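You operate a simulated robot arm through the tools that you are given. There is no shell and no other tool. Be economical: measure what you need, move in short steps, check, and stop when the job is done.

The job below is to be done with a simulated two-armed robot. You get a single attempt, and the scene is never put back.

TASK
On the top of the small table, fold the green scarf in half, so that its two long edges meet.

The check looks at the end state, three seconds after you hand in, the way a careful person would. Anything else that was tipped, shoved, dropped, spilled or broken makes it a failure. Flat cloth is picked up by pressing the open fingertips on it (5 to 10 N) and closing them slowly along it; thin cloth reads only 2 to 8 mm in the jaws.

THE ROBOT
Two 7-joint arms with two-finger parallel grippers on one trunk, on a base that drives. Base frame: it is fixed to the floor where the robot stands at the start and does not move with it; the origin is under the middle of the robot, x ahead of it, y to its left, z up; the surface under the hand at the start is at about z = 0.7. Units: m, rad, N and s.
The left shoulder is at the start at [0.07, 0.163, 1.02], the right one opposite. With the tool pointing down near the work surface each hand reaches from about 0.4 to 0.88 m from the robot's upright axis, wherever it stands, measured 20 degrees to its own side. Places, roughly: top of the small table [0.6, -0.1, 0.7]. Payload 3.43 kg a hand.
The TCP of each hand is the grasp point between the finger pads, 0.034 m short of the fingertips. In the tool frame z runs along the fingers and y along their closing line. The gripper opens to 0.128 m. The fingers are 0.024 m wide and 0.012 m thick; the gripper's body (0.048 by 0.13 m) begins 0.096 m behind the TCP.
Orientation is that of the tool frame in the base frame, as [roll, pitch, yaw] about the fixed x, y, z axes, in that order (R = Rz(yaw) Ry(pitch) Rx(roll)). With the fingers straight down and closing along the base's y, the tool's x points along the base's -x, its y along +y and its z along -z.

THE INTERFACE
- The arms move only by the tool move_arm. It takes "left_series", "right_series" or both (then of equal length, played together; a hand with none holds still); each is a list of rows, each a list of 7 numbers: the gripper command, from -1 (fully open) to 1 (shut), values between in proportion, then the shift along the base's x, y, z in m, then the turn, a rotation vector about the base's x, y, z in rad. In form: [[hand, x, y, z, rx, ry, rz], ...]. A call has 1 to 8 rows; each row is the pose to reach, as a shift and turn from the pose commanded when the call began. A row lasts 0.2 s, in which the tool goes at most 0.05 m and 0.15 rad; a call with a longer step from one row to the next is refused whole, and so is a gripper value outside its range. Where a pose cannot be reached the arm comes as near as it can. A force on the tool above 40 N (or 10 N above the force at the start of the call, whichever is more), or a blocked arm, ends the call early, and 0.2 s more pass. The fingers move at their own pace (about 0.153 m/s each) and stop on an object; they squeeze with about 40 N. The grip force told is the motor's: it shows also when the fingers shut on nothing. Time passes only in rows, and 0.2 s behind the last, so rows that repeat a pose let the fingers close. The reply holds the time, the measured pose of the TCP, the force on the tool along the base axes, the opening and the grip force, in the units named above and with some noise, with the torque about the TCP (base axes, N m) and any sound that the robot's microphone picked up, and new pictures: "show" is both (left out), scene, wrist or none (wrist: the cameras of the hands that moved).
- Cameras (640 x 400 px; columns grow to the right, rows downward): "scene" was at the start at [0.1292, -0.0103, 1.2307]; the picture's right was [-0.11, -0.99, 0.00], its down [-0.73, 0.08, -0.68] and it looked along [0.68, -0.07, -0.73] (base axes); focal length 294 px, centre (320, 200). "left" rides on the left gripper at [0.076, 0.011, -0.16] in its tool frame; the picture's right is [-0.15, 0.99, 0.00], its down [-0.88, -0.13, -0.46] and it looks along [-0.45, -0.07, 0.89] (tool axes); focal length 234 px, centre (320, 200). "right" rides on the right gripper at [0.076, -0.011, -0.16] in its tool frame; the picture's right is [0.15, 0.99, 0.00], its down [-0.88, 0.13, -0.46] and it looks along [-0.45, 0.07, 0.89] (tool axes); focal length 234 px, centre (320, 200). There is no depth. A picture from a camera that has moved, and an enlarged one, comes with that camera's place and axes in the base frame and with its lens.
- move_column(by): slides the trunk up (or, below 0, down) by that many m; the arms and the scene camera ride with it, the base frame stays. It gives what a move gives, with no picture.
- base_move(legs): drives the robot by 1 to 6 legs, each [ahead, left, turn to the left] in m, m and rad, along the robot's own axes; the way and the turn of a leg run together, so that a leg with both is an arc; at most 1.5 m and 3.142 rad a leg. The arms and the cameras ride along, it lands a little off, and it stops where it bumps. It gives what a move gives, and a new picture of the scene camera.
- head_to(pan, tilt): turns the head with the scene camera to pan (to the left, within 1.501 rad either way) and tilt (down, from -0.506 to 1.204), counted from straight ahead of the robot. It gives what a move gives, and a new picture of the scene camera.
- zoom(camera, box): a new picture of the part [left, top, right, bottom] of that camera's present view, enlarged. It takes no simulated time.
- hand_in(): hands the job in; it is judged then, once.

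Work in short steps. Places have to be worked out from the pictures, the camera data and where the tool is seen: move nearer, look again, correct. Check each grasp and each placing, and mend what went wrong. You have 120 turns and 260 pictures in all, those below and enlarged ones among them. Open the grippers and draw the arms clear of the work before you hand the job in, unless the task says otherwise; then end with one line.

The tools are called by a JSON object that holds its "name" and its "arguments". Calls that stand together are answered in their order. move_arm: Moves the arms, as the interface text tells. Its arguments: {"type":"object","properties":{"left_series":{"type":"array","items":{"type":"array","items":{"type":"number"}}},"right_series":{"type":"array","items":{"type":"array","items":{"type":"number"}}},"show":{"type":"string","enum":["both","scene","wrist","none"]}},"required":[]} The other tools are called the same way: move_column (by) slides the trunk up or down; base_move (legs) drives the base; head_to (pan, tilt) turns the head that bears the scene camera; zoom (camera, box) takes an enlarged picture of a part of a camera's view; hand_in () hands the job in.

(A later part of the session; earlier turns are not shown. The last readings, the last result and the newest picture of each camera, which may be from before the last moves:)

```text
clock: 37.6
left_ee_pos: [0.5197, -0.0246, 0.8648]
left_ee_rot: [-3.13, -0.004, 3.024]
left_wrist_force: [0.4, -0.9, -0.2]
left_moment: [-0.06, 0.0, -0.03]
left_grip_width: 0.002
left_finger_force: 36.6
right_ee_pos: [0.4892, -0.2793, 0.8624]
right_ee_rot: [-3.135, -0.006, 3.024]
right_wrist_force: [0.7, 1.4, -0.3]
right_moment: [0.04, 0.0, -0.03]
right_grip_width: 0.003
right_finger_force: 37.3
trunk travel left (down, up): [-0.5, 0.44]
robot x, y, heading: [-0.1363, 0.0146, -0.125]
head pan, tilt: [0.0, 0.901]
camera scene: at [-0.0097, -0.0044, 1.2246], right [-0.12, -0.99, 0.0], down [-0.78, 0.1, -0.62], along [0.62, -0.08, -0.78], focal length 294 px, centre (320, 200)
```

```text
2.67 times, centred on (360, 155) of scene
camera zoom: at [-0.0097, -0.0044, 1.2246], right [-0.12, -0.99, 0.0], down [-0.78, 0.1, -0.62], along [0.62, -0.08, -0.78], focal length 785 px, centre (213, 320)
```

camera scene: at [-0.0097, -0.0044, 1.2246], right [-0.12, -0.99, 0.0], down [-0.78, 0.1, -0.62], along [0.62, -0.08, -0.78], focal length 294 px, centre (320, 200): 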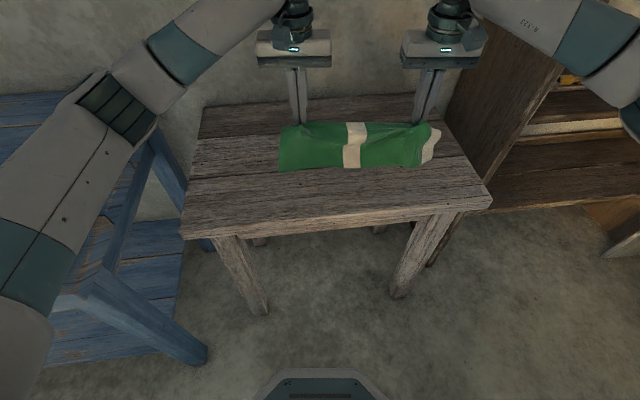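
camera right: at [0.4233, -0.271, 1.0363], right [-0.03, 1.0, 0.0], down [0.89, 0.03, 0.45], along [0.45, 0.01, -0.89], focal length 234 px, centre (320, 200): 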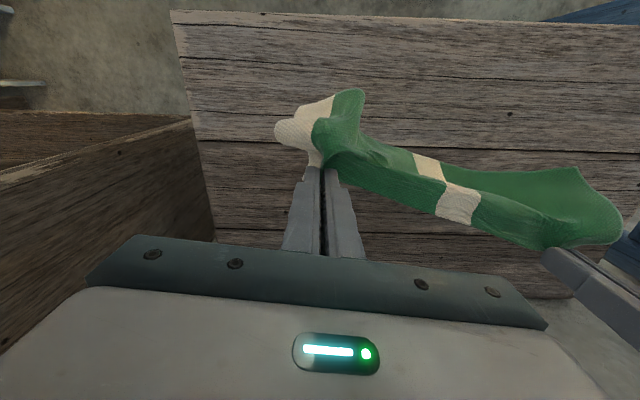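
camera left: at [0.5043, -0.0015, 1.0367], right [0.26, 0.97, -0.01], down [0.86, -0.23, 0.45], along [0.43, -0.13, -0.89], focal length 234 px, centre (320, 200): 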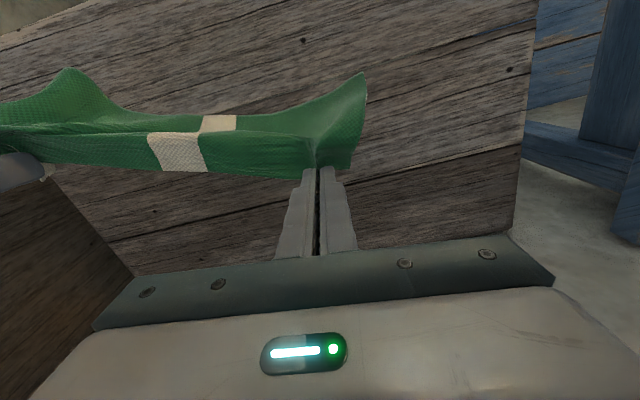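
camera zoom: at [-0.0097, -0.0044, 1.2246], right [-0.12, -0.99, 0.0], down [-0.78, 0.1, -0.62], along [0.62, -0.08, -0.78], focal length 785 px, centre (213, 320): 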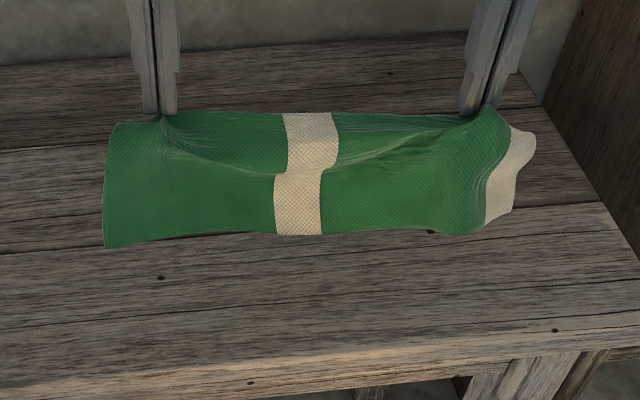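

The bottom edge touches near x ≈ 0.505 (left) and 0.48 (right). Now I'll lay the sheet forward in a quarter circle.

{"name": "move_arm", "arguments": {"left_series": [[1, 0.036, 0, -0.004, 0, 0, 0], [1, 0.068, 0, -0.016, 0, 0, 0], [1, 0.095, 0, -0.035, 0, 0, 0], [1, 0.115, 0, -0.06, 0, 0, 0], [1, 0.128, 0, -0.088, 0, 0, 0], [1, 0.132, 0, -0.108, 0, 0, 0], [1, 0.132, 0, -0.116, 0, 0, 0]], "right_series": [[1, 0.036, 0, -0.004, 0, 0, 0], [1, 0.068, 0, -0.016, 0, 0, 0], [1, 0.095, 0, -0.035, 0, 0, 0], [1, 0.115, 0, -0.06, 0, 0, 0], [1, 0.128, 0, -0.088, 0, 0, 0], [1, 0.132, 0, -0.108, 0, 0, 0], [1, 0.132, 0, -0.116, 0, 0, 0]]}}

{"name": "zoom", "arguments": {"camera": "scene", "box": [240, 80, 480, 230]}}

```text
clock: 39.2
left_ee_pos: [0.6518, -0.0277, 0.7478]
left_ee_rot: [-3.13, -0.005, 3.024]
left_wrist_force: [-0.2, -2.1, -0.3]
left_moment: [-0.02, 0.03, -0.06]
left_grip_width: 0.0022
left_finger_force: 36.6
right_ee_pos: [0.621, -0.28, 0.7477]
right_ee_rot: [-3.137, -0.007, 3.025]
right_wrist_force: [0.4, 1.2, 0.4]
right_moment: [0.1, -0.04, -0.04]
right_grip_width: 0.0027
right_finger_force: 37.6
trunk travel left (down, up): [-0.5, 0.44]
robot x, y, heading: [-0.1353, 0.012, -0.127]
head pan, tilt: [0.0, 0.901]
camera scene: at [-0.0092, -0.0046, 1.2245], right [-0.12, -0.99, 0.0], down [-0.78, 0.1, -0.62], along [0.62, -0.08, -0.78], focal length 294 px, centre (320, 200)
camera right: at [0.5442, -0.283, 0.9077], right [-0.03, 1.0, 0.0], down [0.89, 0.03, 0.45], along [0.45, 0.01, -0.89], focal length 234 px, centre (320, 200)
camera left: at [0.5789, -0.0056, 0.9075], right [0.26, 0.97, -0.01], down [0.86, -0.23, 0.45], along [0.43, -0.13, -0.89], focal length 234 px, centre (320, 200)
```

scene: 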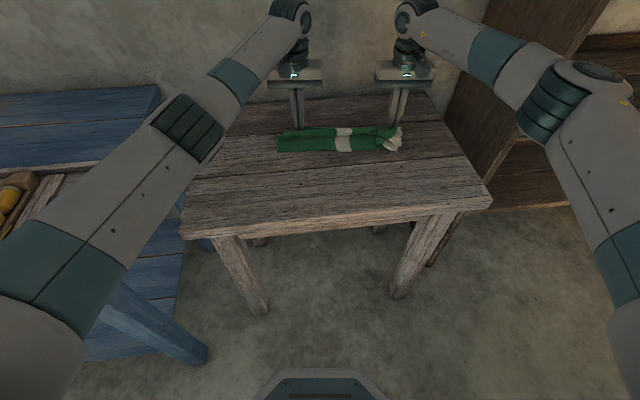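
right: 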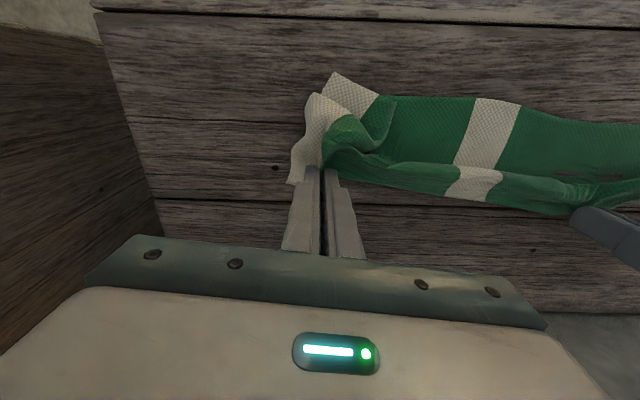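
left: 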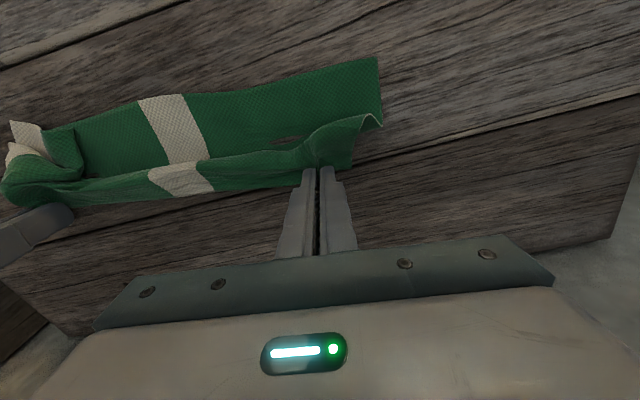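

```text
2.67 times, centred on (360, 155) of scene
camera zoom: at [-0.0092, -0.0046, 1.2245], right [-0.12, -0.99, 0.0], down [-0.78, 0.1, -0.62], along [0.62, -0.08, -0.78], focal length 785 px, centre (213, 320)
```

zoom: 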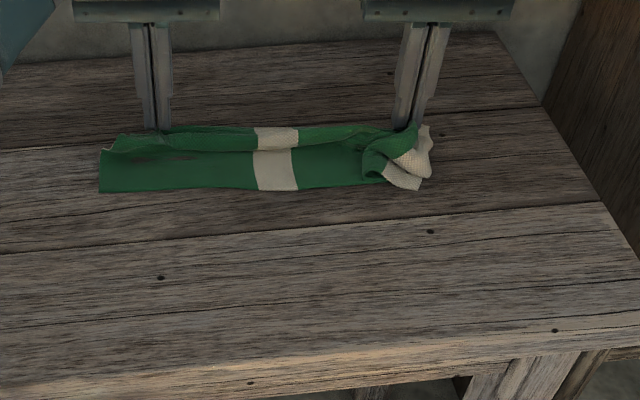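

The near edge is now straight (x ≈ 0.58→0.55), but the sheet billows near the hands and the right corner is crumpled. I'll drive the base forward 7 cm to drag the held edge and flatten the sheet.

{"name": "base_move", "arguments": {"legs": [[0.07, 0, 0]]}}

{"name": "zoom", "arguments": {"camera": "scene", "box": [200, 100, 440, 250]}}

{"name": "zoom", "arguments": {"camera": "right", "box": [0, 0, 640, 400]}}

```text
clock: 40.3
left_ee_pos: [0.722, -0.0379, 0.7471]
left_ee_rot: [-3.13, -0.005, 3.022]
left_wrist_force: [-0.5, -1.4, -0.4]
left_moment: [-0.04, 0.05, 0.01]
left_grip_width: 0.0021
left_finger_force: 37.3
right_ee_pos: [0.6917, -0.2901, 0.7473]
right_ee_rot: [-3.137, -0.008, 3.024]
right_wrist_force: [0.5, 1.8, -0.4]
right_moment: [0.06, 0.05, 0.0]
right_grip_width: 0.0029
right_finger_force: 37.8
trunk travel left (down, up): [-0.5, 0.44]
robot x, y, heading: [-0.0643, 0.0035, -0.121]
head pan, tilt: [0.0, 0.901]
camera scene: at [0.0623, -0.0136, 1.2243], right [-0.12, -0.99, 0.0], down [-0.78, 0.1, -0.62], along [0.62, -0.08, -0.78], focal length 294 px, centre (320, 200)
```

scene: 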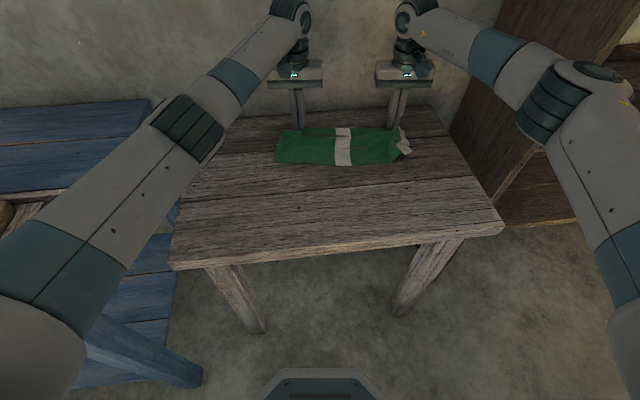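

```text
2.67 times, centred on (320, 175) of scene
camera zoom: at [0.0623, -0.0136, 1.2243], right [-0.12, -0.99, 0.0], down [-0.78, 0.1, -0.62], along [0.62, -0.08, -0.78], focal length 785 px, centre (320, 267)
```

zoom: 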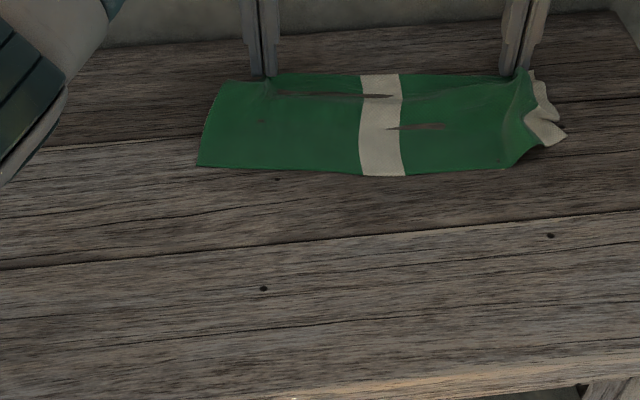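

```text
1.00 times, centred on (320, 200) of right (not enlarged: the box is as wide or as high as the picture)
camera zoom: at [0.615, -0.2924, 0.9071], right [-0.03, 1.0, 0.0], down [0.89, 0.03, 0.45], along [0.45, 0.01, -0.89], focal length 234 px, centre (320, 200)
```

zoom: 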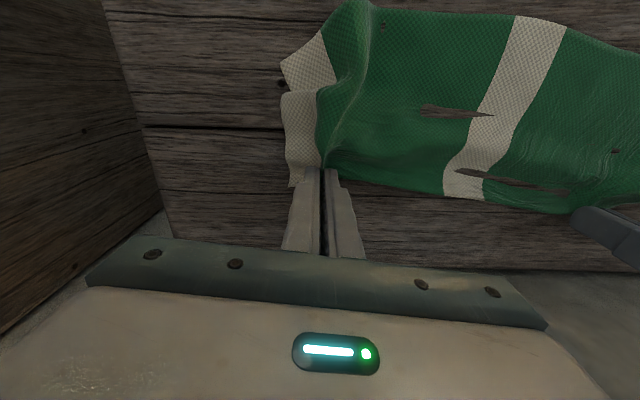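

The sheet is flat again except at the right end, where the pinch crumples the beige strip. I'll release only the right hand and look at that end.

{"name": "move_arm", "arguments": {"right_series": [[1, 0, 0, -0.008, 0, 0, 0], [0.7, 0, 0, -0.008, 0, 0, 0], [0.4, 0, 0, -0.008, 0, 0, 0], [0.4, 0, 0, 0.01, 0, 0, 0], [0.4, 0, 0, 0.04, 0, 0, 0], [0.4, -0.02, 0, 0.08, 0, 0, 0]], "left_series": [[1, 0, 0, -0.008, 0, 0, 0], [1, 0, 0, -0.008, 0, 0, 0], [1, 0, 0, -0.008, 0, 0, 0], [1, 0, 0, -0.008, 0, 0, 0], [1, 0, 0, -0.008, 0, 0, 0], [1, 0, 0, -0.008, 0, 0, 0]]}}

{"name": "zoom", "arguments": {"camera": "right", "box": [220, 20, 476, 180]}}

```text
clock: 41.7
left_ee_pos: [0.72, -0.0368, 0.7403]
left_ee_rot: [-3.129, -0.003, 3.023]
left_wrist_force: [-0.2, 0.3, 0.1]
left_moment: [0.0, -0.02, -0.05]
left_grip_width: 0.0022
left_finger_force: 36.9
right_ee_pos: [0.6704, -0.2887, 0.8293]
right_ee_rot: [-3.135, -0.003, 3.024]
right_wrist_force: [-0.2, 0.0, 0.5]
right_moment: [-0.02, -0.07, 0.02]
right_grip_width: 0.0384
right_finger_force: 0.1
trunk travel left (down, up): [-0.5, 0.44]
robot x, y, heading: [-0.0638, 0.0019, -0.122]
head pan, tilt: [0.0, 0.901]
camera scene: at [0.0594, -0.0136, 1.2247], right [-0.12, -0.99, 0.0], down [-0.78, 0.1, -0.62], along [0.62, -0.08, -0.78], focal length 294 px, centre (320, 200)
camera right: at [0.593, -0.2919, 0.9888], right [-0.03, 1.0, 0.0], down [0.89, 0.03, 0.45], along [0.45, 0.01, -0.89], focal length 234 px, centre (320, 200)
camera left: at [0.6475, -0.0147, 0.8997], right [0.26, 0.96, -0.01], down [0.86, -0.23, 0.45], along [0.44, -0.13, -0.89], focal length 234 px, centre (320, 200)
```

scene: 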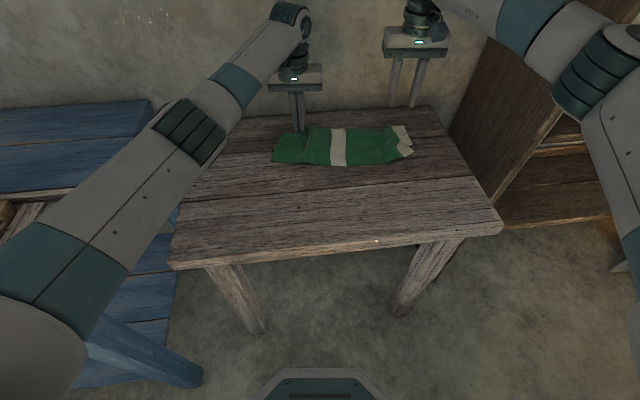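
right: 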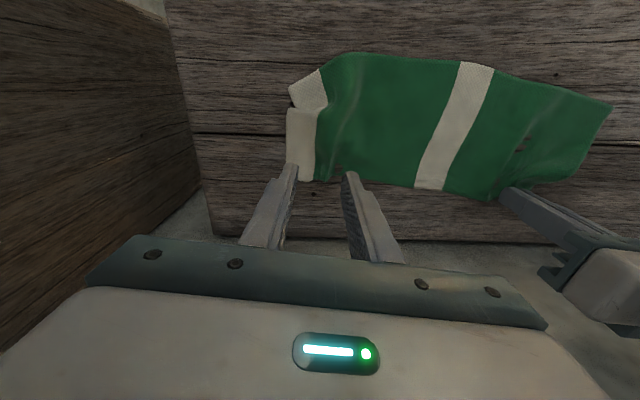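
left: 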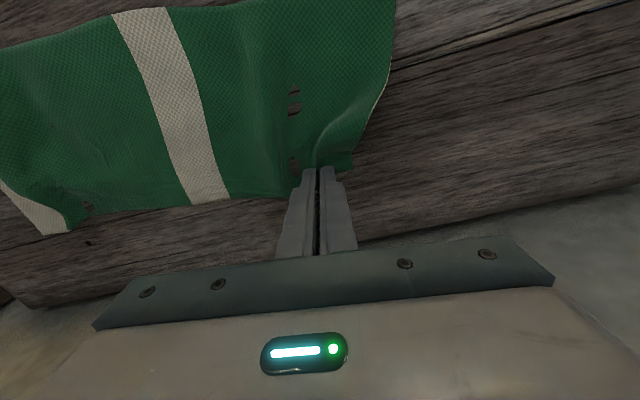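

```text
2.50 times, centred on (348, 100) of right
camera zoom: at [0.593, -0.2919, 0.9888], right [-0.03, 1.0, 0.0], down [0.89, 0.03, 0.45], along [0.45, 0.01, -0.89], focal length 585 px, centre (250, 450)
```

zoom: 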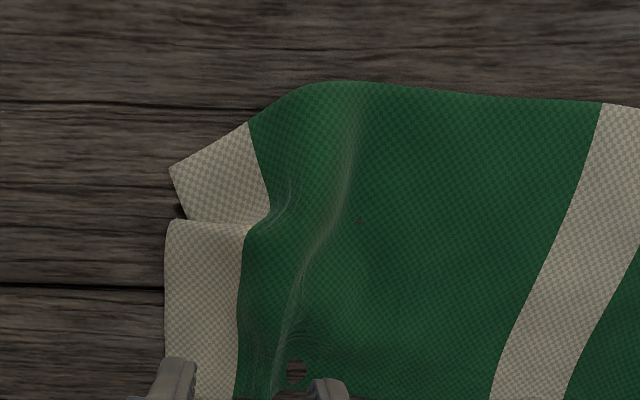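

A tuck crosses the beige strip: its near corner is at (0.60, −0.33) and should be near (0.565, −0.34). I'll press closed fingertips on that corner patch and slide it outward.

{"name": "move_arm", "arguments": {"right_series": [[0.8, -0.035, -0.011, 0, 0, 0, 0], [1, -0.07, -0.022, -0.01, 0, 0, 0], [1, -0.07, -0.022, -0.05, 0, 0, 0], [1, -0.07, -0.022, -0.08, 0, 0, 0], [1, -0.07, -0.022, -0.09, 0, 0, 0], [1, -0.07, -0.022, -0.0925, 0, 0, 0]], "show": "wrist"}}

```text
clock: 43.1
left_ee_pos: [0.7208, -0.0364, 0.7387]
left_ee_rot: [-3.13, -0.003, 3.022]
left_wrist_force: [0.4, 0.1, 0.0]
left_moment: [-0.02, -0.01, 0.0]
left_grip_width: 0.0022
left_finger_force: 36.6
right_ee_pos: [0.6032, -0.3116, 0.7358]
right_ee_rot: [-3.137, -0.005, 3.022]
right_wrist_force: [-0.1, -0.1, 1.9]
right_moment: [0.05, -0.05, 0.0]
right_grip_width: 0.0
right_finger_force: 33.2
trunk travel left (down, up): [-0.5, 0.44]
robot x, y, heading: [-0.0644, 0.0022, -0.125]
head pan, tilt: [0.0, 0.901]
camera right: at [0.5243, -0.3142, 0.8964], right [-0.03, 1.0, 0.0], down [0.89, 0.03, 0.45], along [0.45, 0.01, -0.89], focal length 234 px, centre (320, 200)
```

right: 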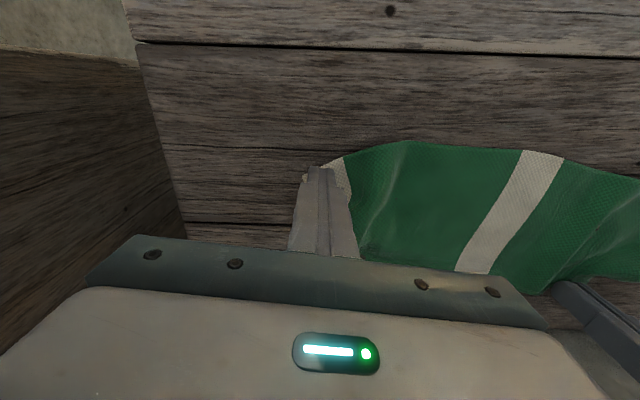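

Light contact at 1.9 N. I'll press about 0.8 mm more and slide −x by 4 cm and slightly outward, then lift.

{"name": "move_arm", "arguments": {"right_series": [[1, 0, 0, -0.001, 0, 0, 0], [1, -0.008, -0.002, -0.001, 0, 0, 0], [1, -0.018, -0.004, -0.001, 0, 0, 0], [1, -0.028, -0.006, -0.001, 0, 0, 0], [1, -0.037, -0.008, -0.001, 0, 0, 0], [1, -0.037, -0.008, 0.02, 0, 0, 0], [1, 0.0, 0, 0.06, 0, 0, 0], [0.4, 0.04, 0.01, 0.09, 0, 0, 0]], "show": "wrist"}}

{"name": "zoom", "arguments": {"camera": "right", "box": [220, 20, 476, 180]}}

```text
refused: row 7 steps farther than a row can; nothing moved
```

```text
2.50 times, centred on (348, 100) of right
camera zoom: at [0.5243, -0.3142, 0.8964], right [-0.03, 1.0, 0.0], down [0.89, 0.03, 0.45], along [0.45, 0.01, -0.89], focal length 585 px, centre (250, 450)
```

zoom: 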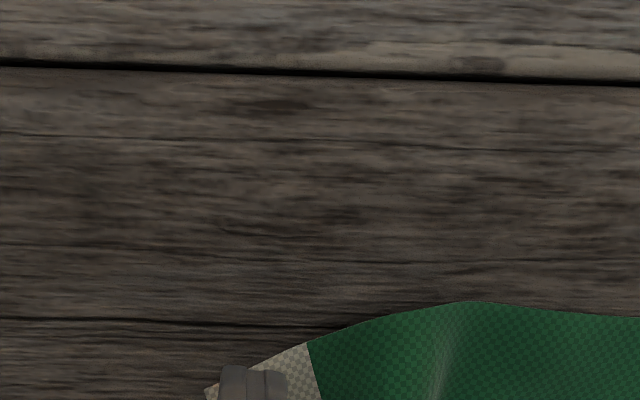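

One step was too long, so I'll repeat it with a shorter retreat.

{"name": "move_arm", "arguments": {"right_series": [[1, 0, 0, -0.001, 0, 0, 0], [1, -0.008, -0.002, -0.001, 0, 0, 0], [1, -0.018, -0.004, -0.001, 0, 0, 0], [1, -0.028, -0.006, -0.001, 0, 0, 0], [1, -0.037, -0.008, -0.001, 0, 0, 0], [1, -0.037, -0.008, 0.02, 0, 0, 0], [1, -0.01, 0, 0.05, 0, 0, 0], [0.4, 0.02, 0.01, 0.08, 0, 0, 0]], "show": "wrist"}}

{"name": "zoom", "arguments": {"camera": "right", "box": [220, 60, 476, 220]}}

```text
clock: 44.9
left_ee_pos: [0.7212, -0.0352, 0.7396]
left_ee_rot: [-3.13, -0.006, 3.024]
left_wrist_force: [-0.9, -0.1, 1.3]
left_moment: [0.02, -0.02, -0.01]
left_grip_width: 0.0019
left_finger_force: 37.1
right_ee_pos: [0.6221, -0.3024, 0.8156]
right_ee_rot: [-3.135, -0.007, 3.021]
right_wrist_force: [-0.2, 0.2, -0.4]
right_moment: [-0.03, 0.0, -0.01]
right_grip_width: 0.0384
right_finger_force: 0.1
trunk travel left (down, up): [-0.5, 0.44]
robot x, y, heading: [-0.064, 0.0032, -0.119]
head pan, tilt: [0.0, 0.901]
camera right: at [0.5451, -0.3045, 0.9778], right [-0.03, 1.0, -0.01], down [0.89, 0.03, 0.45], along [0.45, 0.01, -0.89], focal length 234 px, centre (320, 200)
```

right: 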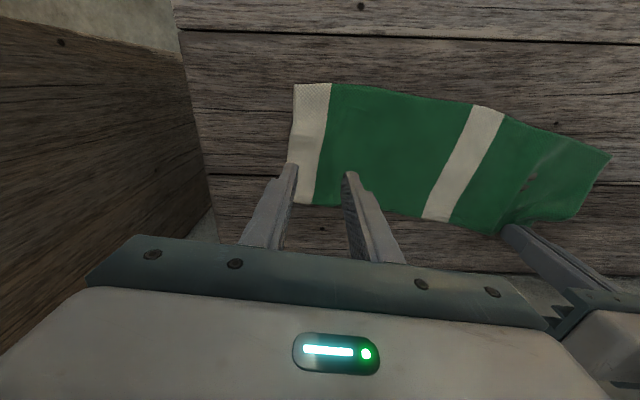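

```text
2.50 times, centred on (348, 140) of right
camera zoom: at [0.5451, -0.3045, 0.9778], right [-0.03, 1.0, -0.01], down [0.89, 0.03, 0.45], along [0.45, 0.01, -0.89], focal length 585 px, centre (250, 350)
```

zoom: 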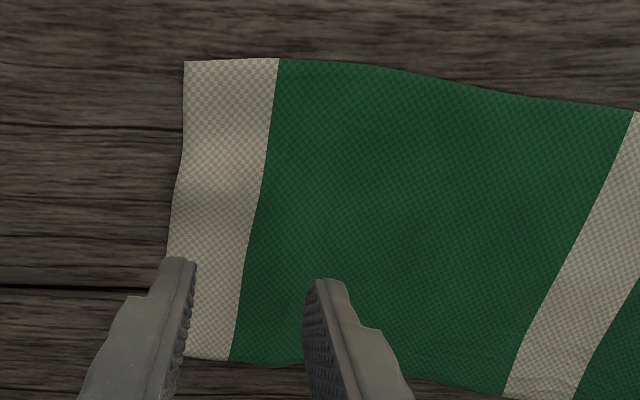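

The slide worked beautifully; the right end is flat (corners (0.549, −0.334) and (0.691, −0.336)). Now I'll release the left hand too and inspect its end.

{"name": "move_arm", "arguments": {"left_series": [[0.9, 0, 0, -0.002, 0, 0, 0], [0.7, 0, 0, -0.002, 0, 0, 0], [0.4, 0, 0, -0.002, 0, 0, 0], [0.4, 0, 0, 0.01, 0, 0, 0], [0.4, -0.01, 0, 0.04, 0, 0, 0], [0.4, -0.03, 0, 0.08, 0, 0, 0]], "show": "both"}}

{"name": "zoom", "arguments": {"camera": "left", "box": [180, 40, 436, 200]}}

{"name": "zoom", "arguments": {"camera": "scene", "box": [240, 100, 440, 225]}}

```text
clock: 46.3
left_ee_pos: [0.6918, -0.035, 0.8186]
left_ee_rot: [-3.133, -0.004, 3.022]
left_wrist_force: [-1.1, 0.5, 0.3]
left_moment: [-0.02, 0.0, -0.02]
left_grip_width: 0.0381
left_finger_force: 0.0
right_ee_pos: [0.6217, -0.302, 0.8174]
right_ee_rot: [-3.136, -0.007, 3.023]
right_wrist_force: [-0.2, 0.0, 0.9]
right_moment: [-0.02, 0.0, -0.01]
right_grip_width: 0.0385
right_finger_force: 0.1
trunk travel left (down, up): [-0.5, 0.44]
robot x, y, heading: [-0.0631, 0.0066, -0.121]
head pan, tilt: [0.0, 0.901]
camera scene: at [0.06, -0.0128, 1.2246], right [-0.12, -0.99, 0.0], down [-0.78, 0.1, -0.62], along [0.62, -0.08, -0.78], focal length 294 px, centre (320, 200)
camera left: at [0.6184, -0.0137, 0.9783], right [0.26, 0.96, -0.01], down [0.86, -0.23, 0.45], along [0.43, -0.13, -0.89], focal length 234 px, centre (320, 200)
```

scene: 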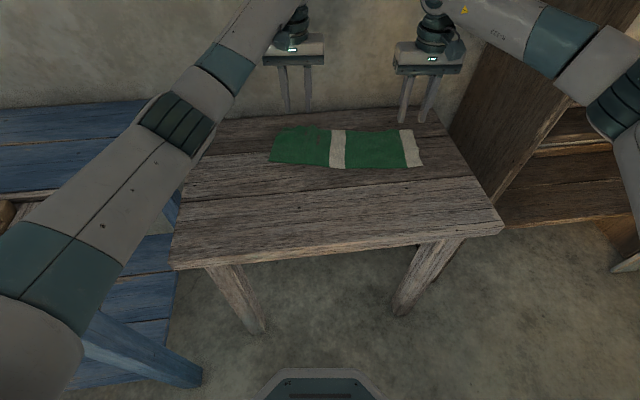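
left: 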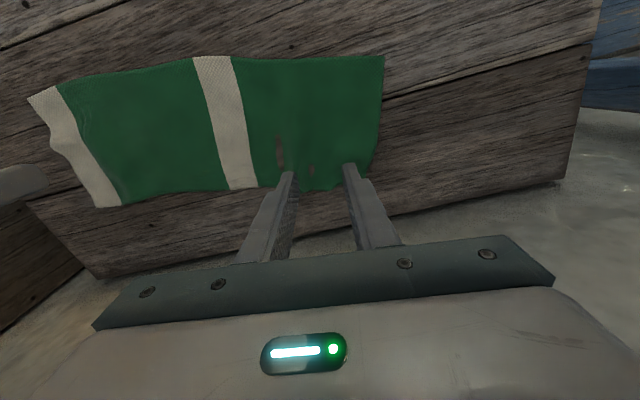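

```text
2.50 times, centred on (308, 120) of left
camera zoom: at [0.6184, -0.0137, 0.9783], right [0.26, 0.96, -0.01], down [0.86, -0.23, 0.45], along [0.43, -0.13, -0.89], focal length 585 px, centre (350, 400)
```

zoom: 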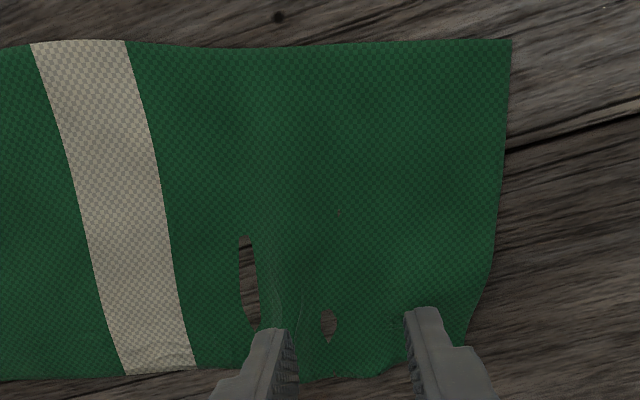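

```text
3.20 times, centred on (340, 162) of scene
camera zoom: at [0.06, -0.0128, 1.2246], right [-0.12, -0.99, 0.0], down [-0.78, 0.1, -0.62], along [0.62, -0.08, -0.78], focal length 942 px, centre (256, 320)
```

zoom: 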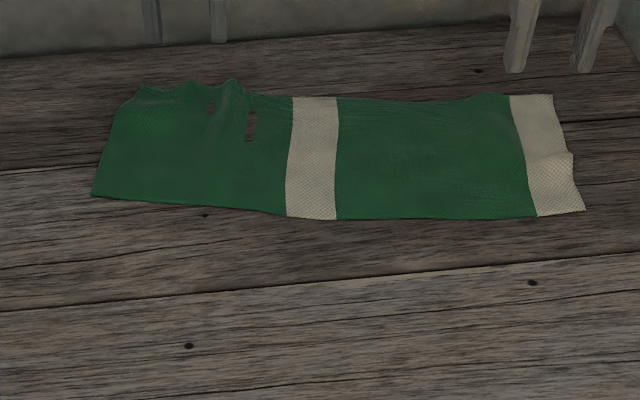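

The scarf is flat again and aligned with the robot; only the far-left corner is a bit wrinkled and pulled in. I'll smooth it by press-sliding outward with the closed left fingers.

{"name": "move_arm", "arguments": {"left_series": [[1, 0.025, 0.02, -0.02, 0, 0, 0], [1, 0.03, 0.03, -0.055, 0, 0, 0], [1, 0.03, 0.03, -0.078, 0, 0, 0], [1, 0.03, 0.03, -0.083, 0, 0, 0]], "show": "wrist"}}

```text
clock: 47.3
left_ee_pos: [0.7231, -0.0057, 0.7359]
left_ee_rot: [-3.129, -0.003, 3.022]
left_wrist_force: [0.7, 0.0, 2.6]
left_moment: [-0.03, 0.01, -0.03]
left_grip_width: 0.0
left_finger_force: 33.1
right_ee_pos: [0.6211, -0.3033, 0.8176]
right_ee_rot: [-3.136, -0.006, 3.023]
right_wrist_force: [0.7, 0.1, 0.2]
right_moment: [-0.02, 0.0, -0.01]
right_grip_width: 0.0383
right_finger_force: 0.0
trunk travel left (down, up): [-0.5, 0.44]
robot x, y, heading: [-0.0664, 0.0055, -0.123]
head pan, tilt: [0.0, 0.901]
camera left: at [0.6493, 0.0164, 0.8962], right [0.26, 0.96, -0.01], down [0.86, -0.23, 0.45], along [0.44, -0.13, -0.89], focal length 234 px, centre (320, 200)
```

left: 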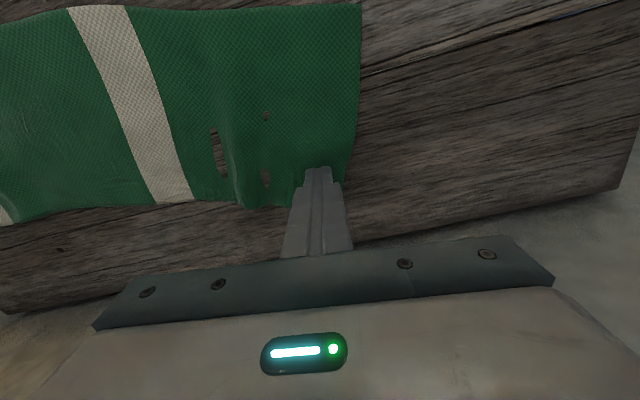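

{"name": "move_arm", "arguments": {"left_series": [[1, 0, 0, -0.001, 0, 0, 0], [1, 0.003, 0.007, -0.001, 0, 0, 0], [1, 0.007, 0.015, -0.001, 0, 0, 0], [1, 0.01, 0.023, -0.001, 0, 0, 0], [1, 0.012, 0.028, -0.001, 0, 0, 0], [1, 0.012, 0.028, 0.02, 0, 0, 0], [0.6, -0.005, 0.01, 0.045, 0, 0, 0], [0.4, -0.02, -0.01, 0.08, 0, 0, 0]], "show": "wrist"}}

{"name": "zoom", "arguments": {"camera": "left", "box": [180, 40, 436, 200]}}

```text
clock: 49.1
left_ee_pos: [0.7009, -0.0169, 0.8168]
left_ee_rot: [-3.129, -0.006, 3.026]
left_wrist_force: [0.3, -0.2, 0.2]
left_moment: [0.01, 0.03, 0.01]
left_grip_width: 0.0383
left_finger_force: 0.0
right_ee_pos: [0.6207, -0.3038, 0.8177]
right_ee_rot: [-3.135, -0.004, 3.022]
right_wrist_force: [-1.4, 0.3, 0.3]
right_moment: [0.01, 0.03, 0.04]
right_grip_width: 0.0385
right_finger_force: 0.0
trunk travel left (down, up): [-0.5, 0.44]
robot x, y, heading: [-0.0652, 0.0011, -0.124]
head pan, tilt: [0.0, 0.901]
camera left: at [0.6282, 0.0053, 0.9782], right [0.26, 0.97, -0.01], down [0.86, -0.23, 0.45], along [0.43, -0.13, -0.89], focal length 234 px, centre (320, 200)
```

left: 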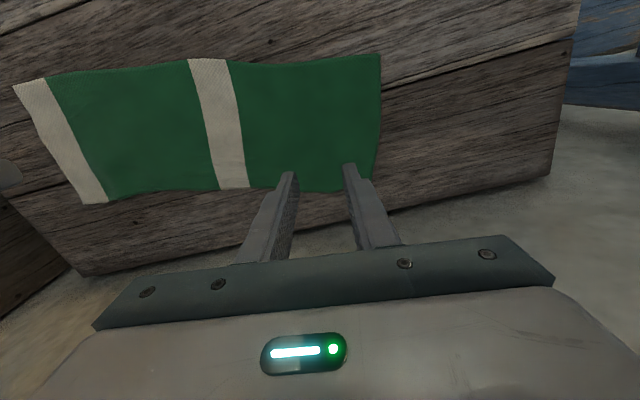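

```text
2.50 times, centred on (308, 120) of left
camera zoom: at [0.6282, 0.0053, 0.9782], right [0.26, 0.97, -0.01], down [0.86, -0.23, 0.45], along [0.43, -0.13, -0.89], focal length 585 px, centre (350, 400)
```

zoom: 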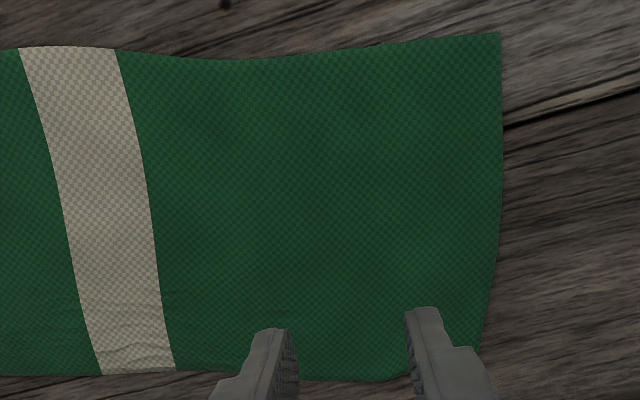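

Both ends are flat now, with the far edge running from about (0.752, 0.033) to (0.691, −0.336). I'll position both hands over the far edge near the corners and descend.

{"name": "move_arm", "arguments": {"left_series": [[0.4, 0.025, 0.01, 0, 0, 0, 0], [0.4, 0.046, 0.02, -0.02, 0, 0, 0], [0.4, 0.046, 0.02, -0.05, 0, 0, 0], [0.4, 0.046, 0.02, -0.072, 0, 0, 0], [0.4, 0.046, 0.02, -0.079, 0, 0, 0]], "right_series": [[0.4, 0.035, 0.003, 0, 0, 0, 0], [0.4, 0.064, 0.006, -0.02, 0, 0, 0], [0.4, 0.064, 0.006, -0.05, 0, 0, 0], [0.4, 0.064, 0.006, -0.072, 0, 0, 0], [0.4, 0.064, 0.006, -0.079, 0, 0, 0]], "show": "wrist"}}

```text
clock: 50.3
left_ee_pos: [0.749, 0.0039, 0.7375]
left_ee_rot: [-3.13, -0.005, 3.024]
left_wrist_force: [0.0, 0.6, 0.0]
left_moment: [0.0, -0.02, -0.01]
left_grip_width: 0.0385
left_finger_force: 0.0
right_ee_pos: [0.6845, -0.2955, 0.7368]
right_ee_rot: [-3.137, -0.005, 3.023]
right_wrist_force: [-0.9, -0.5, 0.2]
right_moment: [-0.01, 0.02, 0.0]
right_grip_width: 0.0382
right_finger_force: 0.1
trunk travel left (down, up): [-0.5, 0.44]
robot x, y, heading: [-0.0619, 0.0006, -0.126]
head pan, tilt: [0.0, 0.901]
camera right: at [0.6078, -0.2985, 0.8969], right [-0.03, 1.0, 0.0], down [0.89, 0.03, 0.45], along [0.45, 0.01, -0.89], focal length 234 px, centre (320, 200)
camera left: at [0.6772, 0.0253, 0.8971], right [0.26, 0.96, -0.01], down [0.86, -0.23, 0.45], along [0.43, -0.13, -0.89], focal length 234 px, centre (320, 200)
```

right: 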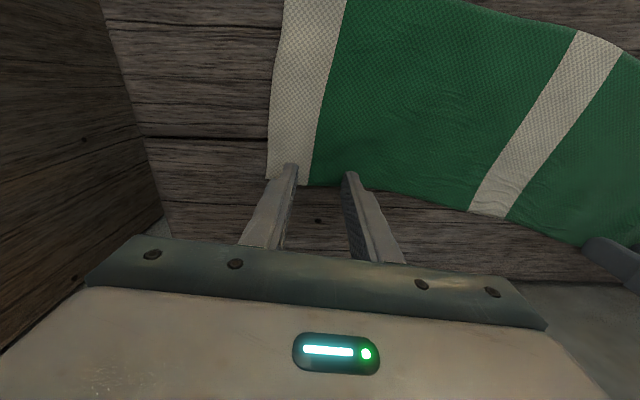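
left: 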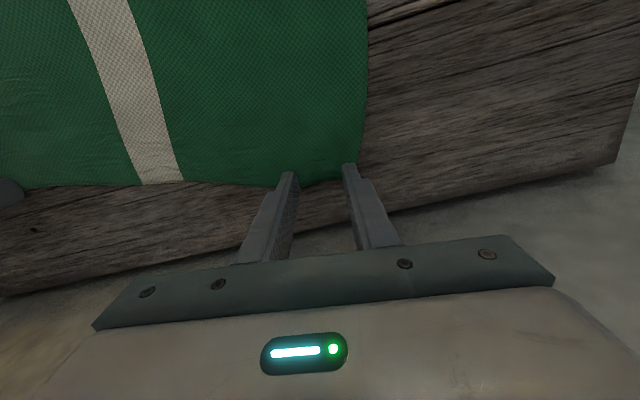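

Placement looks right; I'll nudge slightly inward and press gently.

{"name": "move_arm", "arguments": {"left_series": [[0.4, -0.003, -0.004, 0.001, 0, 0, 0], [0.4, -0.003, -0.004, -0.001, 0, 0, 0], [0.4, -0.003, -0.004, -0.0025, 0, 0, 0]], "right_series": [[0.4, -0.003, 0.004, 0.001, 0, 0, 0], [0.4, -0.003, 0.004, -0.001, 0, 0, 0], [0.4, -0.003, 0.004, -0.002, 0, 0, 0]], "show": "none"}}

```text
clock: 51.1
left_ee_pos: [0.7453, -0.0016, 0.7356]
left_ee_rot: [-3.13, -0.002, 3.022]
left_wrist_force: [0.8, 1.3, 2.7]
left_moment: [0.07, -0.05, -0.01]
left_grip_width: 0.0386
left_finger_force: 0.1
right_ee_pos: [0.6828, -0.2924, 0.7355]
right_ee_rot: [-3.136, -0.003, 3.023]
right_wrist_force: [1.1, -1.0, 5.5]
right_moment: [0.02, -0.02, -0.02]
right_grip_width: 0.038
right_finger_force: 0.0
trunk travel left (down, up): [-0.5, 0.44]
robot x, y, heading: [-0.0637, 0.0023, -0.128]
head pan, tilt: [0.0, 0.901]
```

Forces are 2.7 N (left) and 5.5 N (right). I'll press the left slightly more and close both slowly.

{"name": "move_arm", "arguments": {"left_series": [[0.4, 0, 0, -0.0008, 0, 0, 0], [0.48, 0, 0, -0.0008, 0, 0, 0], [0.56, 0, 0, -0.0008, 0, 0, 0], [0.66, 0, 0, -0.0008, 0, 0, 0], [0.76, 0, 0, -0.0008, 0, 0, 0], [0.88, 0, 0, -0.0008, 0, 0, 0], [1, 0, 0, -0.0008, 0, 0, 0], [1, 0, 0, -0.0008, 0, 0, 0]], "right_series": [[0.4, 0, 0, -0.0003, 0, 0, 0], [0.48, 0, 0, -0.0003, 0, 0, 0], [0.56, 0, 0, -0.0003, 0, 0, 0], [0.66, 0, 0, -0.0003, 0, 0, 0], [0.76, 0, 0, -0.0003, 0, 0, 0], [0.88, 0, 0, -0.0003, 0, 0, 0], [1, 0, 0, -0.0003, 0, 0, 0], [1, 0, 0, -0.0003, 0, 0, 0]], "show": "wrist"}}

```text
clock: 52.9
left_ee_pos: [0.7438, -0.0007, 0.7347]
left_ee_rot: [-3.129, -0.002, 3.022]
left_wrist_force: [1.3, 0.2, 9.6]
left_moment: [0.07, 0.01, -0.01]
left_grip_width: 0.0
left_finger_force: 32.7
right_ee_pos: [0.6812, -0.291, 0.7362]
right_ee_rot: [-3.136, -0.003, 3.022]
right_wrist_force: [0.1, -0.9, 8.5]
right_moment: [-0.03, 0.05, -0.01]
right_grip_width: 0.0023
right_finger_force: 37.2
trunk travel left (down, up): [-0.5, 0.44]
robot x, y, heading: [-0.0671, 0.0035, -0.122]
head pan, tilt: [0.0, 0.901]
camera right: at [0.6034, -0.2942, 0.8961], right [-0.03, 1.0, -0.01], down [0.89, 0.03, 0.45], along [0.45, 0.01, -0.89], focal length 234 px, centre (320, 200)
camera left: at [0.6703, 0.021, 0.8957], right [0.26, 0.96, -0.01], down [0.86, -0.23, 0.46], along [0.44, -0.13, -0.89], focal length 234 px, centre (320, 200)
```

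right: 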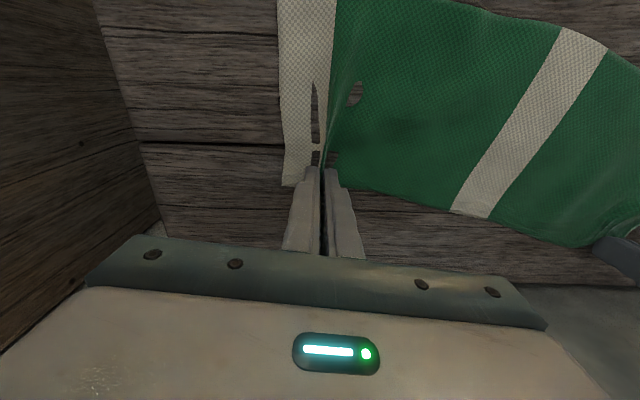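
left: 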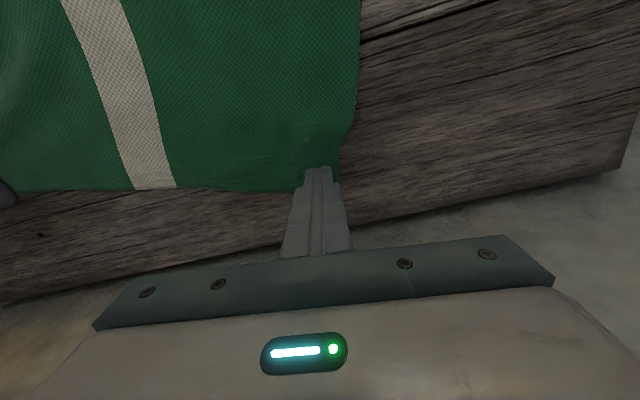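

Right gripped (2.3 mm); the left missed. I'll lift and reopen the left hand slightly further from the corner.

{"name": "move_arm", "arguments": {"left_series": [[0.95, 0, 0, 0.005, 0, 0, 0], [0.6, 0, 0, 0.02, 0, 0, 0], [0.3, 0, -0.005, 0.025, 0, 0, 0], [0.3, -0.001, -0.012, 0.01, 0, 0, 0], [0.3, -0.001, -0.012, 0.003, 0, 0, 0], [0.3, -0.001, -0.012, 0.0015, 0, 0, 0]], "show": "wrist"}}

{"name": "zoom", "arguments": {"camera": "left", "box": [220, 100, 420, 225]}}

```text
clock: 54.3
left_ee_pos: [0.7427, -0.0141, 0.7382]
left_ee_rot: [-3.129, -0.004, 3.024]
left_wrist_force: [-0.4, -0.2, -0.5]
left_moment: [0.0, -0.02, -0.01]
left_grip_width: 0.0447
left_finger_force: 0.1
right_ee_pos: [0.6815, -0.2915, 0.7352]
right_ee_rot: [-3.137, -0.003, 3.023]
right_wrist_force: [-2.4, -2.5, 14.2]
right_moment: [-0.04, 0.09, -0.01]
right_grip_width: 0.0025
right_finger_force: 37.2
trunk travel left (down, up): [-0.5, 0.44]
robot x, y, heading: [-0.0657, 0.0075, -0.12]
head pan, tilt: [0.0, 0.901]
camera left: at [0.6686, 0.0088, 0.8974], right [0.26, 0.96, -0.01], down [0.86, -0.23, 0.45], along [0.44, -0.13, -0.89], focal length 234 px, centre (320, 200)
```

left: 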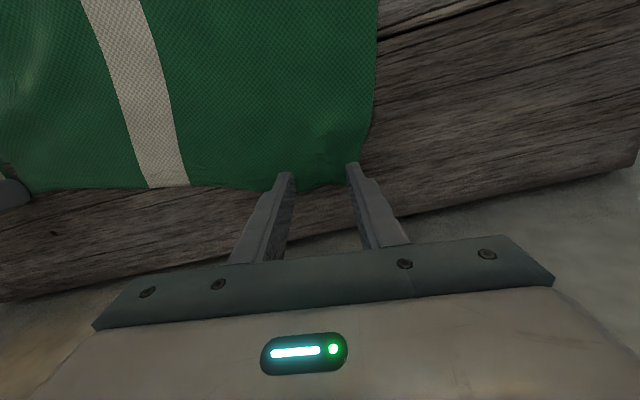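

```text
3.20 times, centred on (320, 162) of left
camera zoom: at [0.6686, 0.0088, 0.8974], right [0.26, 0.96, -0.01], down [0.86, -0.23, 0.45], along [0.44, -0.13, -0.89], focal length 749 px, centre (320, 320)
```

zoom: 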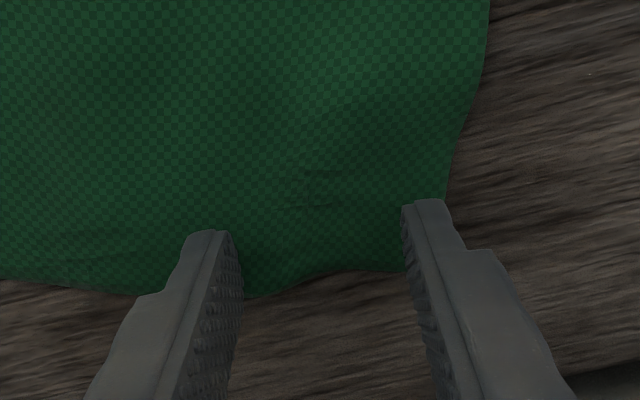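

The outer finger is right at the short edge; I'll shift 9 mm further in and press.

{"name": "move_arm", "arguments": {"left_series": [[0.3, 0.002, -0.009, 0.002, 0, 0, 0], [0.3, 0.002, -0.009, -0.001, 0, 0, 0], [0.3, 0.002, -0.009, -0.003, 0, 0, 0]], "show": "none"}}

```text
clock: 55.1
left_ee_pos: [0.7444, -0.0222, 0.7363]
left_ee_rot: [-3.13, 0.0, 3.023]
left_wrist_force: [-2.6, 1.3, 12.1]
left_moment: [0.41, 0.13, 0.09]
left_grip_width: 0.0448
left_finger_force: 0.3
right_ee_pos: [0.6796, -0.2912, 0.7353]
right_ee_rot: [-3.136, -0.004, 3.022]
right_wrist_force: [2.1, -1.7, 8.7]
right_moment: [-0.05, -0.03, 0.0]
right_grip_width: 0.0022
right_finger_force: 37.0
trunk travel left (down, up): [-0.5, 0.44]
robot x, y, heading: [-0.0641, 0.0025, -0.125]
head pan, tilt: [0.0, 0.901]
```

12 N is slightly high, so I'll ease 0.3 mm and close slowly.

{"name": "move_arm", "arguments": {"left_series": [[0.36, 0, 0, 0.0003, 0, 0, 0], [0.44, 0, 0, 0.0003, 0, 0, 0], [0.54, 0, 0, 0.0003, 0, 0, 0], [0.64, 0, 0, 0.0003, 0, 0, 0], [0.74, 0, 0, 0.0003, 0, 0, 0], [0.86, 0, 0, 0.0003, 0, 0, 0], [1, 0, 0, 0.0003, 0, 0, 0], [1, 0, 0, 0.0003, 0, 0, 0]], "show": "wrist"}}

```text
clock: 56.9
left_ee_pos: [0.7437, -0.0236, 0.7351]
left_ee_rot: [-3.129, 0.0, 3.022]
left_wrist_force: [-5.3, -12.9, 24.5]
left_moment: [-0.34, 0.23, 0.08]
left_grip_width: 0.0026
left_finger_force: 37.2
right_ee_pos: [0.6804, -0.2905, 0.7357]
right_ee_rot: [-3.139, -0.003, 3.025]
right_wrist_force: [2.4, 9.6, 0.8]
right_moment: [0.36, -0.07, -0.06]
right_grip_width: 0.0025
right_finger_force: 37.6
trunk travel left (down, up): [-0.5, 0.44]
robot x, y, heading: [-0.0618, 0.0001, -0.124]
head pan, tilt: [0.0, 0.901]
camera left: at [0.6701, -0.0019, 0.8956], right [0.26, 0.96, -0.01], down [0.86, -0.23, 0.46], along [0.44, -0.13, -0.89], focal length 234 px, centre (320, 200)
```

left: 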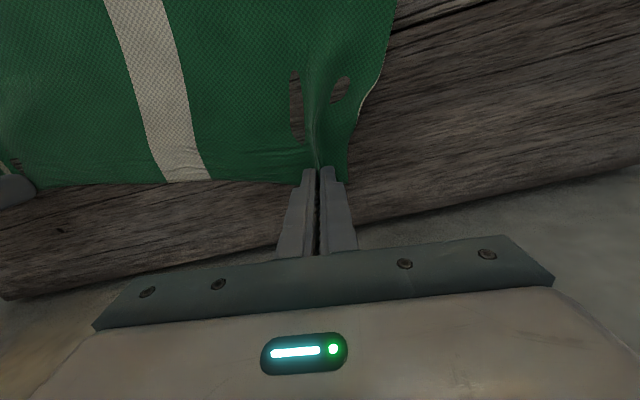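

Both hands hold the far edge near the corners. Now a circular fold arc about the scarf's midline, tilting forward to 0.5 rad, with the tension eased by 2 mm a side.

{"name": "move_arm", "arguments": {"left_series": [[1, -0.004, -0.0015, 0.0236, 0, 0, 0], [1, -0.0176, 0.0002, 0.0444, -0.006, -0.05, 0], [1, -0.0376, 0.0027, 0.0596, -0.012, -0.1, 0], [1, -0.0633, 0.0059, 0.0673, -0.025, -0.198, 0], [1, -0.0903, 0.0093, 0.0665, -0.037, -0.298, 0], [1, -0.1158, 0.0125, 0.0571, -0.05, -0.397, 0], [1, -0.1357, 0.015, 0.041, -0.056, -0.446, 0], [1, -0.1466, 0.0163, 0.0248, -0.062, -0.496, 0]], "right_series": [[1, -0.004, 0.0025, 0.0236, 0, 0, 0], [1, -0.0176, 0.0042, 0.0444, -0.006, -0.05, 0], [1, -0.0376, 0.0067, 0.0596, -0.012, -0.1, 0], [1, -0.0633, 0.0099, 0.0673, -0.025, -0.198, 0], [1, -0.0903, 0.0133, 0.0665, -0.037, -0.298, 0], [1, -0.1158, 0.0165, 0.0571, -0.05, -0.397, 0], [1, -0.1357, 0.019, 0.041, -0.056, -0.446, 0], [1, -0.1466, 0.0203, 0.0248, -0.062, -0.496, 0]]}}

{"name": "zoom", "arguments": {"camera": "scene", "box": [230, 90, 470, 240]}}

```text
clock: 58.7
left_ee_pos: [0.6014, -0.0101, 0.7662]
left_ee_rot: [-3.132, 0.51, 3.021]
left_wrist_force: [-2.5, -11.3, -0.2]
left_moment: [-0.39, 0.11, -0.13]
left_grip_width: 0.0025
left_finger_force: 37.6
right_ee_pos: [0.5346, -0.274, 0.761]
right_ee_rot: [-3.14, 0.497, 3.02]
right_wrist_force: [3.1, 10.5, 0.3]
right_moment: [0.33, -0.07, 0.08]
right_grip_width: 0.0022
right_finger_force: 36.7
trunk travel left (down, up): [-0.5, 0.44]
robot x, y, heading: [-0.0677, 0.0076, -0.129]
head pan, tilt: [0.0, 0.901]
camera scene: at [0.059, -0.0179, 1.2272], right [-0.13, -0.99, 0.0], down [-0.78, 0.1, -0.62], along [0.62, -0.08, -0.78], focal length 294 px, centre (320, 200)
camera right: at [0.3902, -0.2692, 0.8665], right [-0.01, 1.0, -0.07], down [0.57, 0.06, 0.82], along [0.82, -0.04, -0.57], focal length 234 px, centre (320, 200)
camera left: at [0.4607, 0.0213, 0.8699], right [0.25, 0.97, 0.06], down [0.53, -0.19, 0.83], along [0.81, -0.18, -0.56], focal length 234 px, centre (320, 200)
```

scene: 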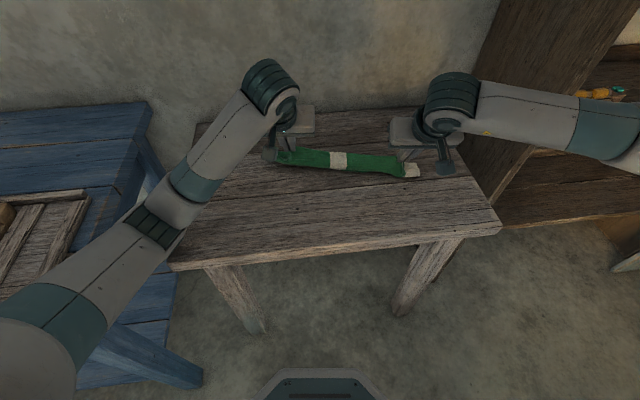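
right: 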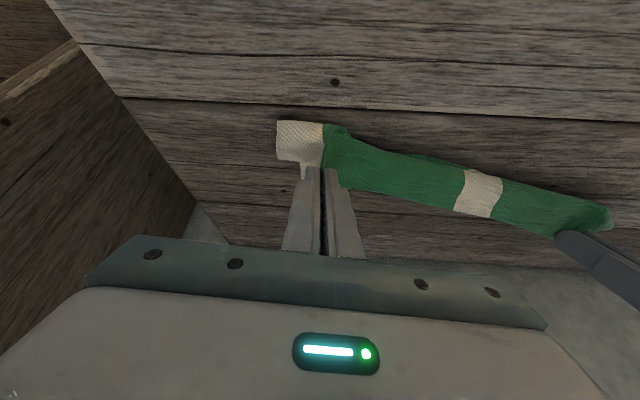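
left: 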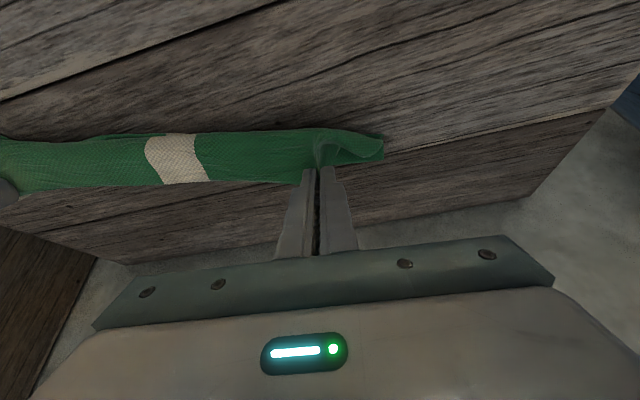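

```text
2.67 times, centred on (350, 165) of scene
camera zoom: at [0.059, -0.0179, 1.2272], right [-0.13, -0.99, 0.0], down [-0.78, 0.1, -0.62], along [0.62, -0.08, -0.78], focal length 785 px, centre (240, 293)
```

zoom: 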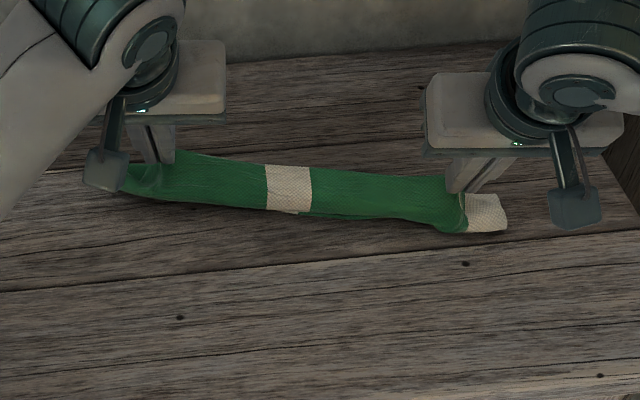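

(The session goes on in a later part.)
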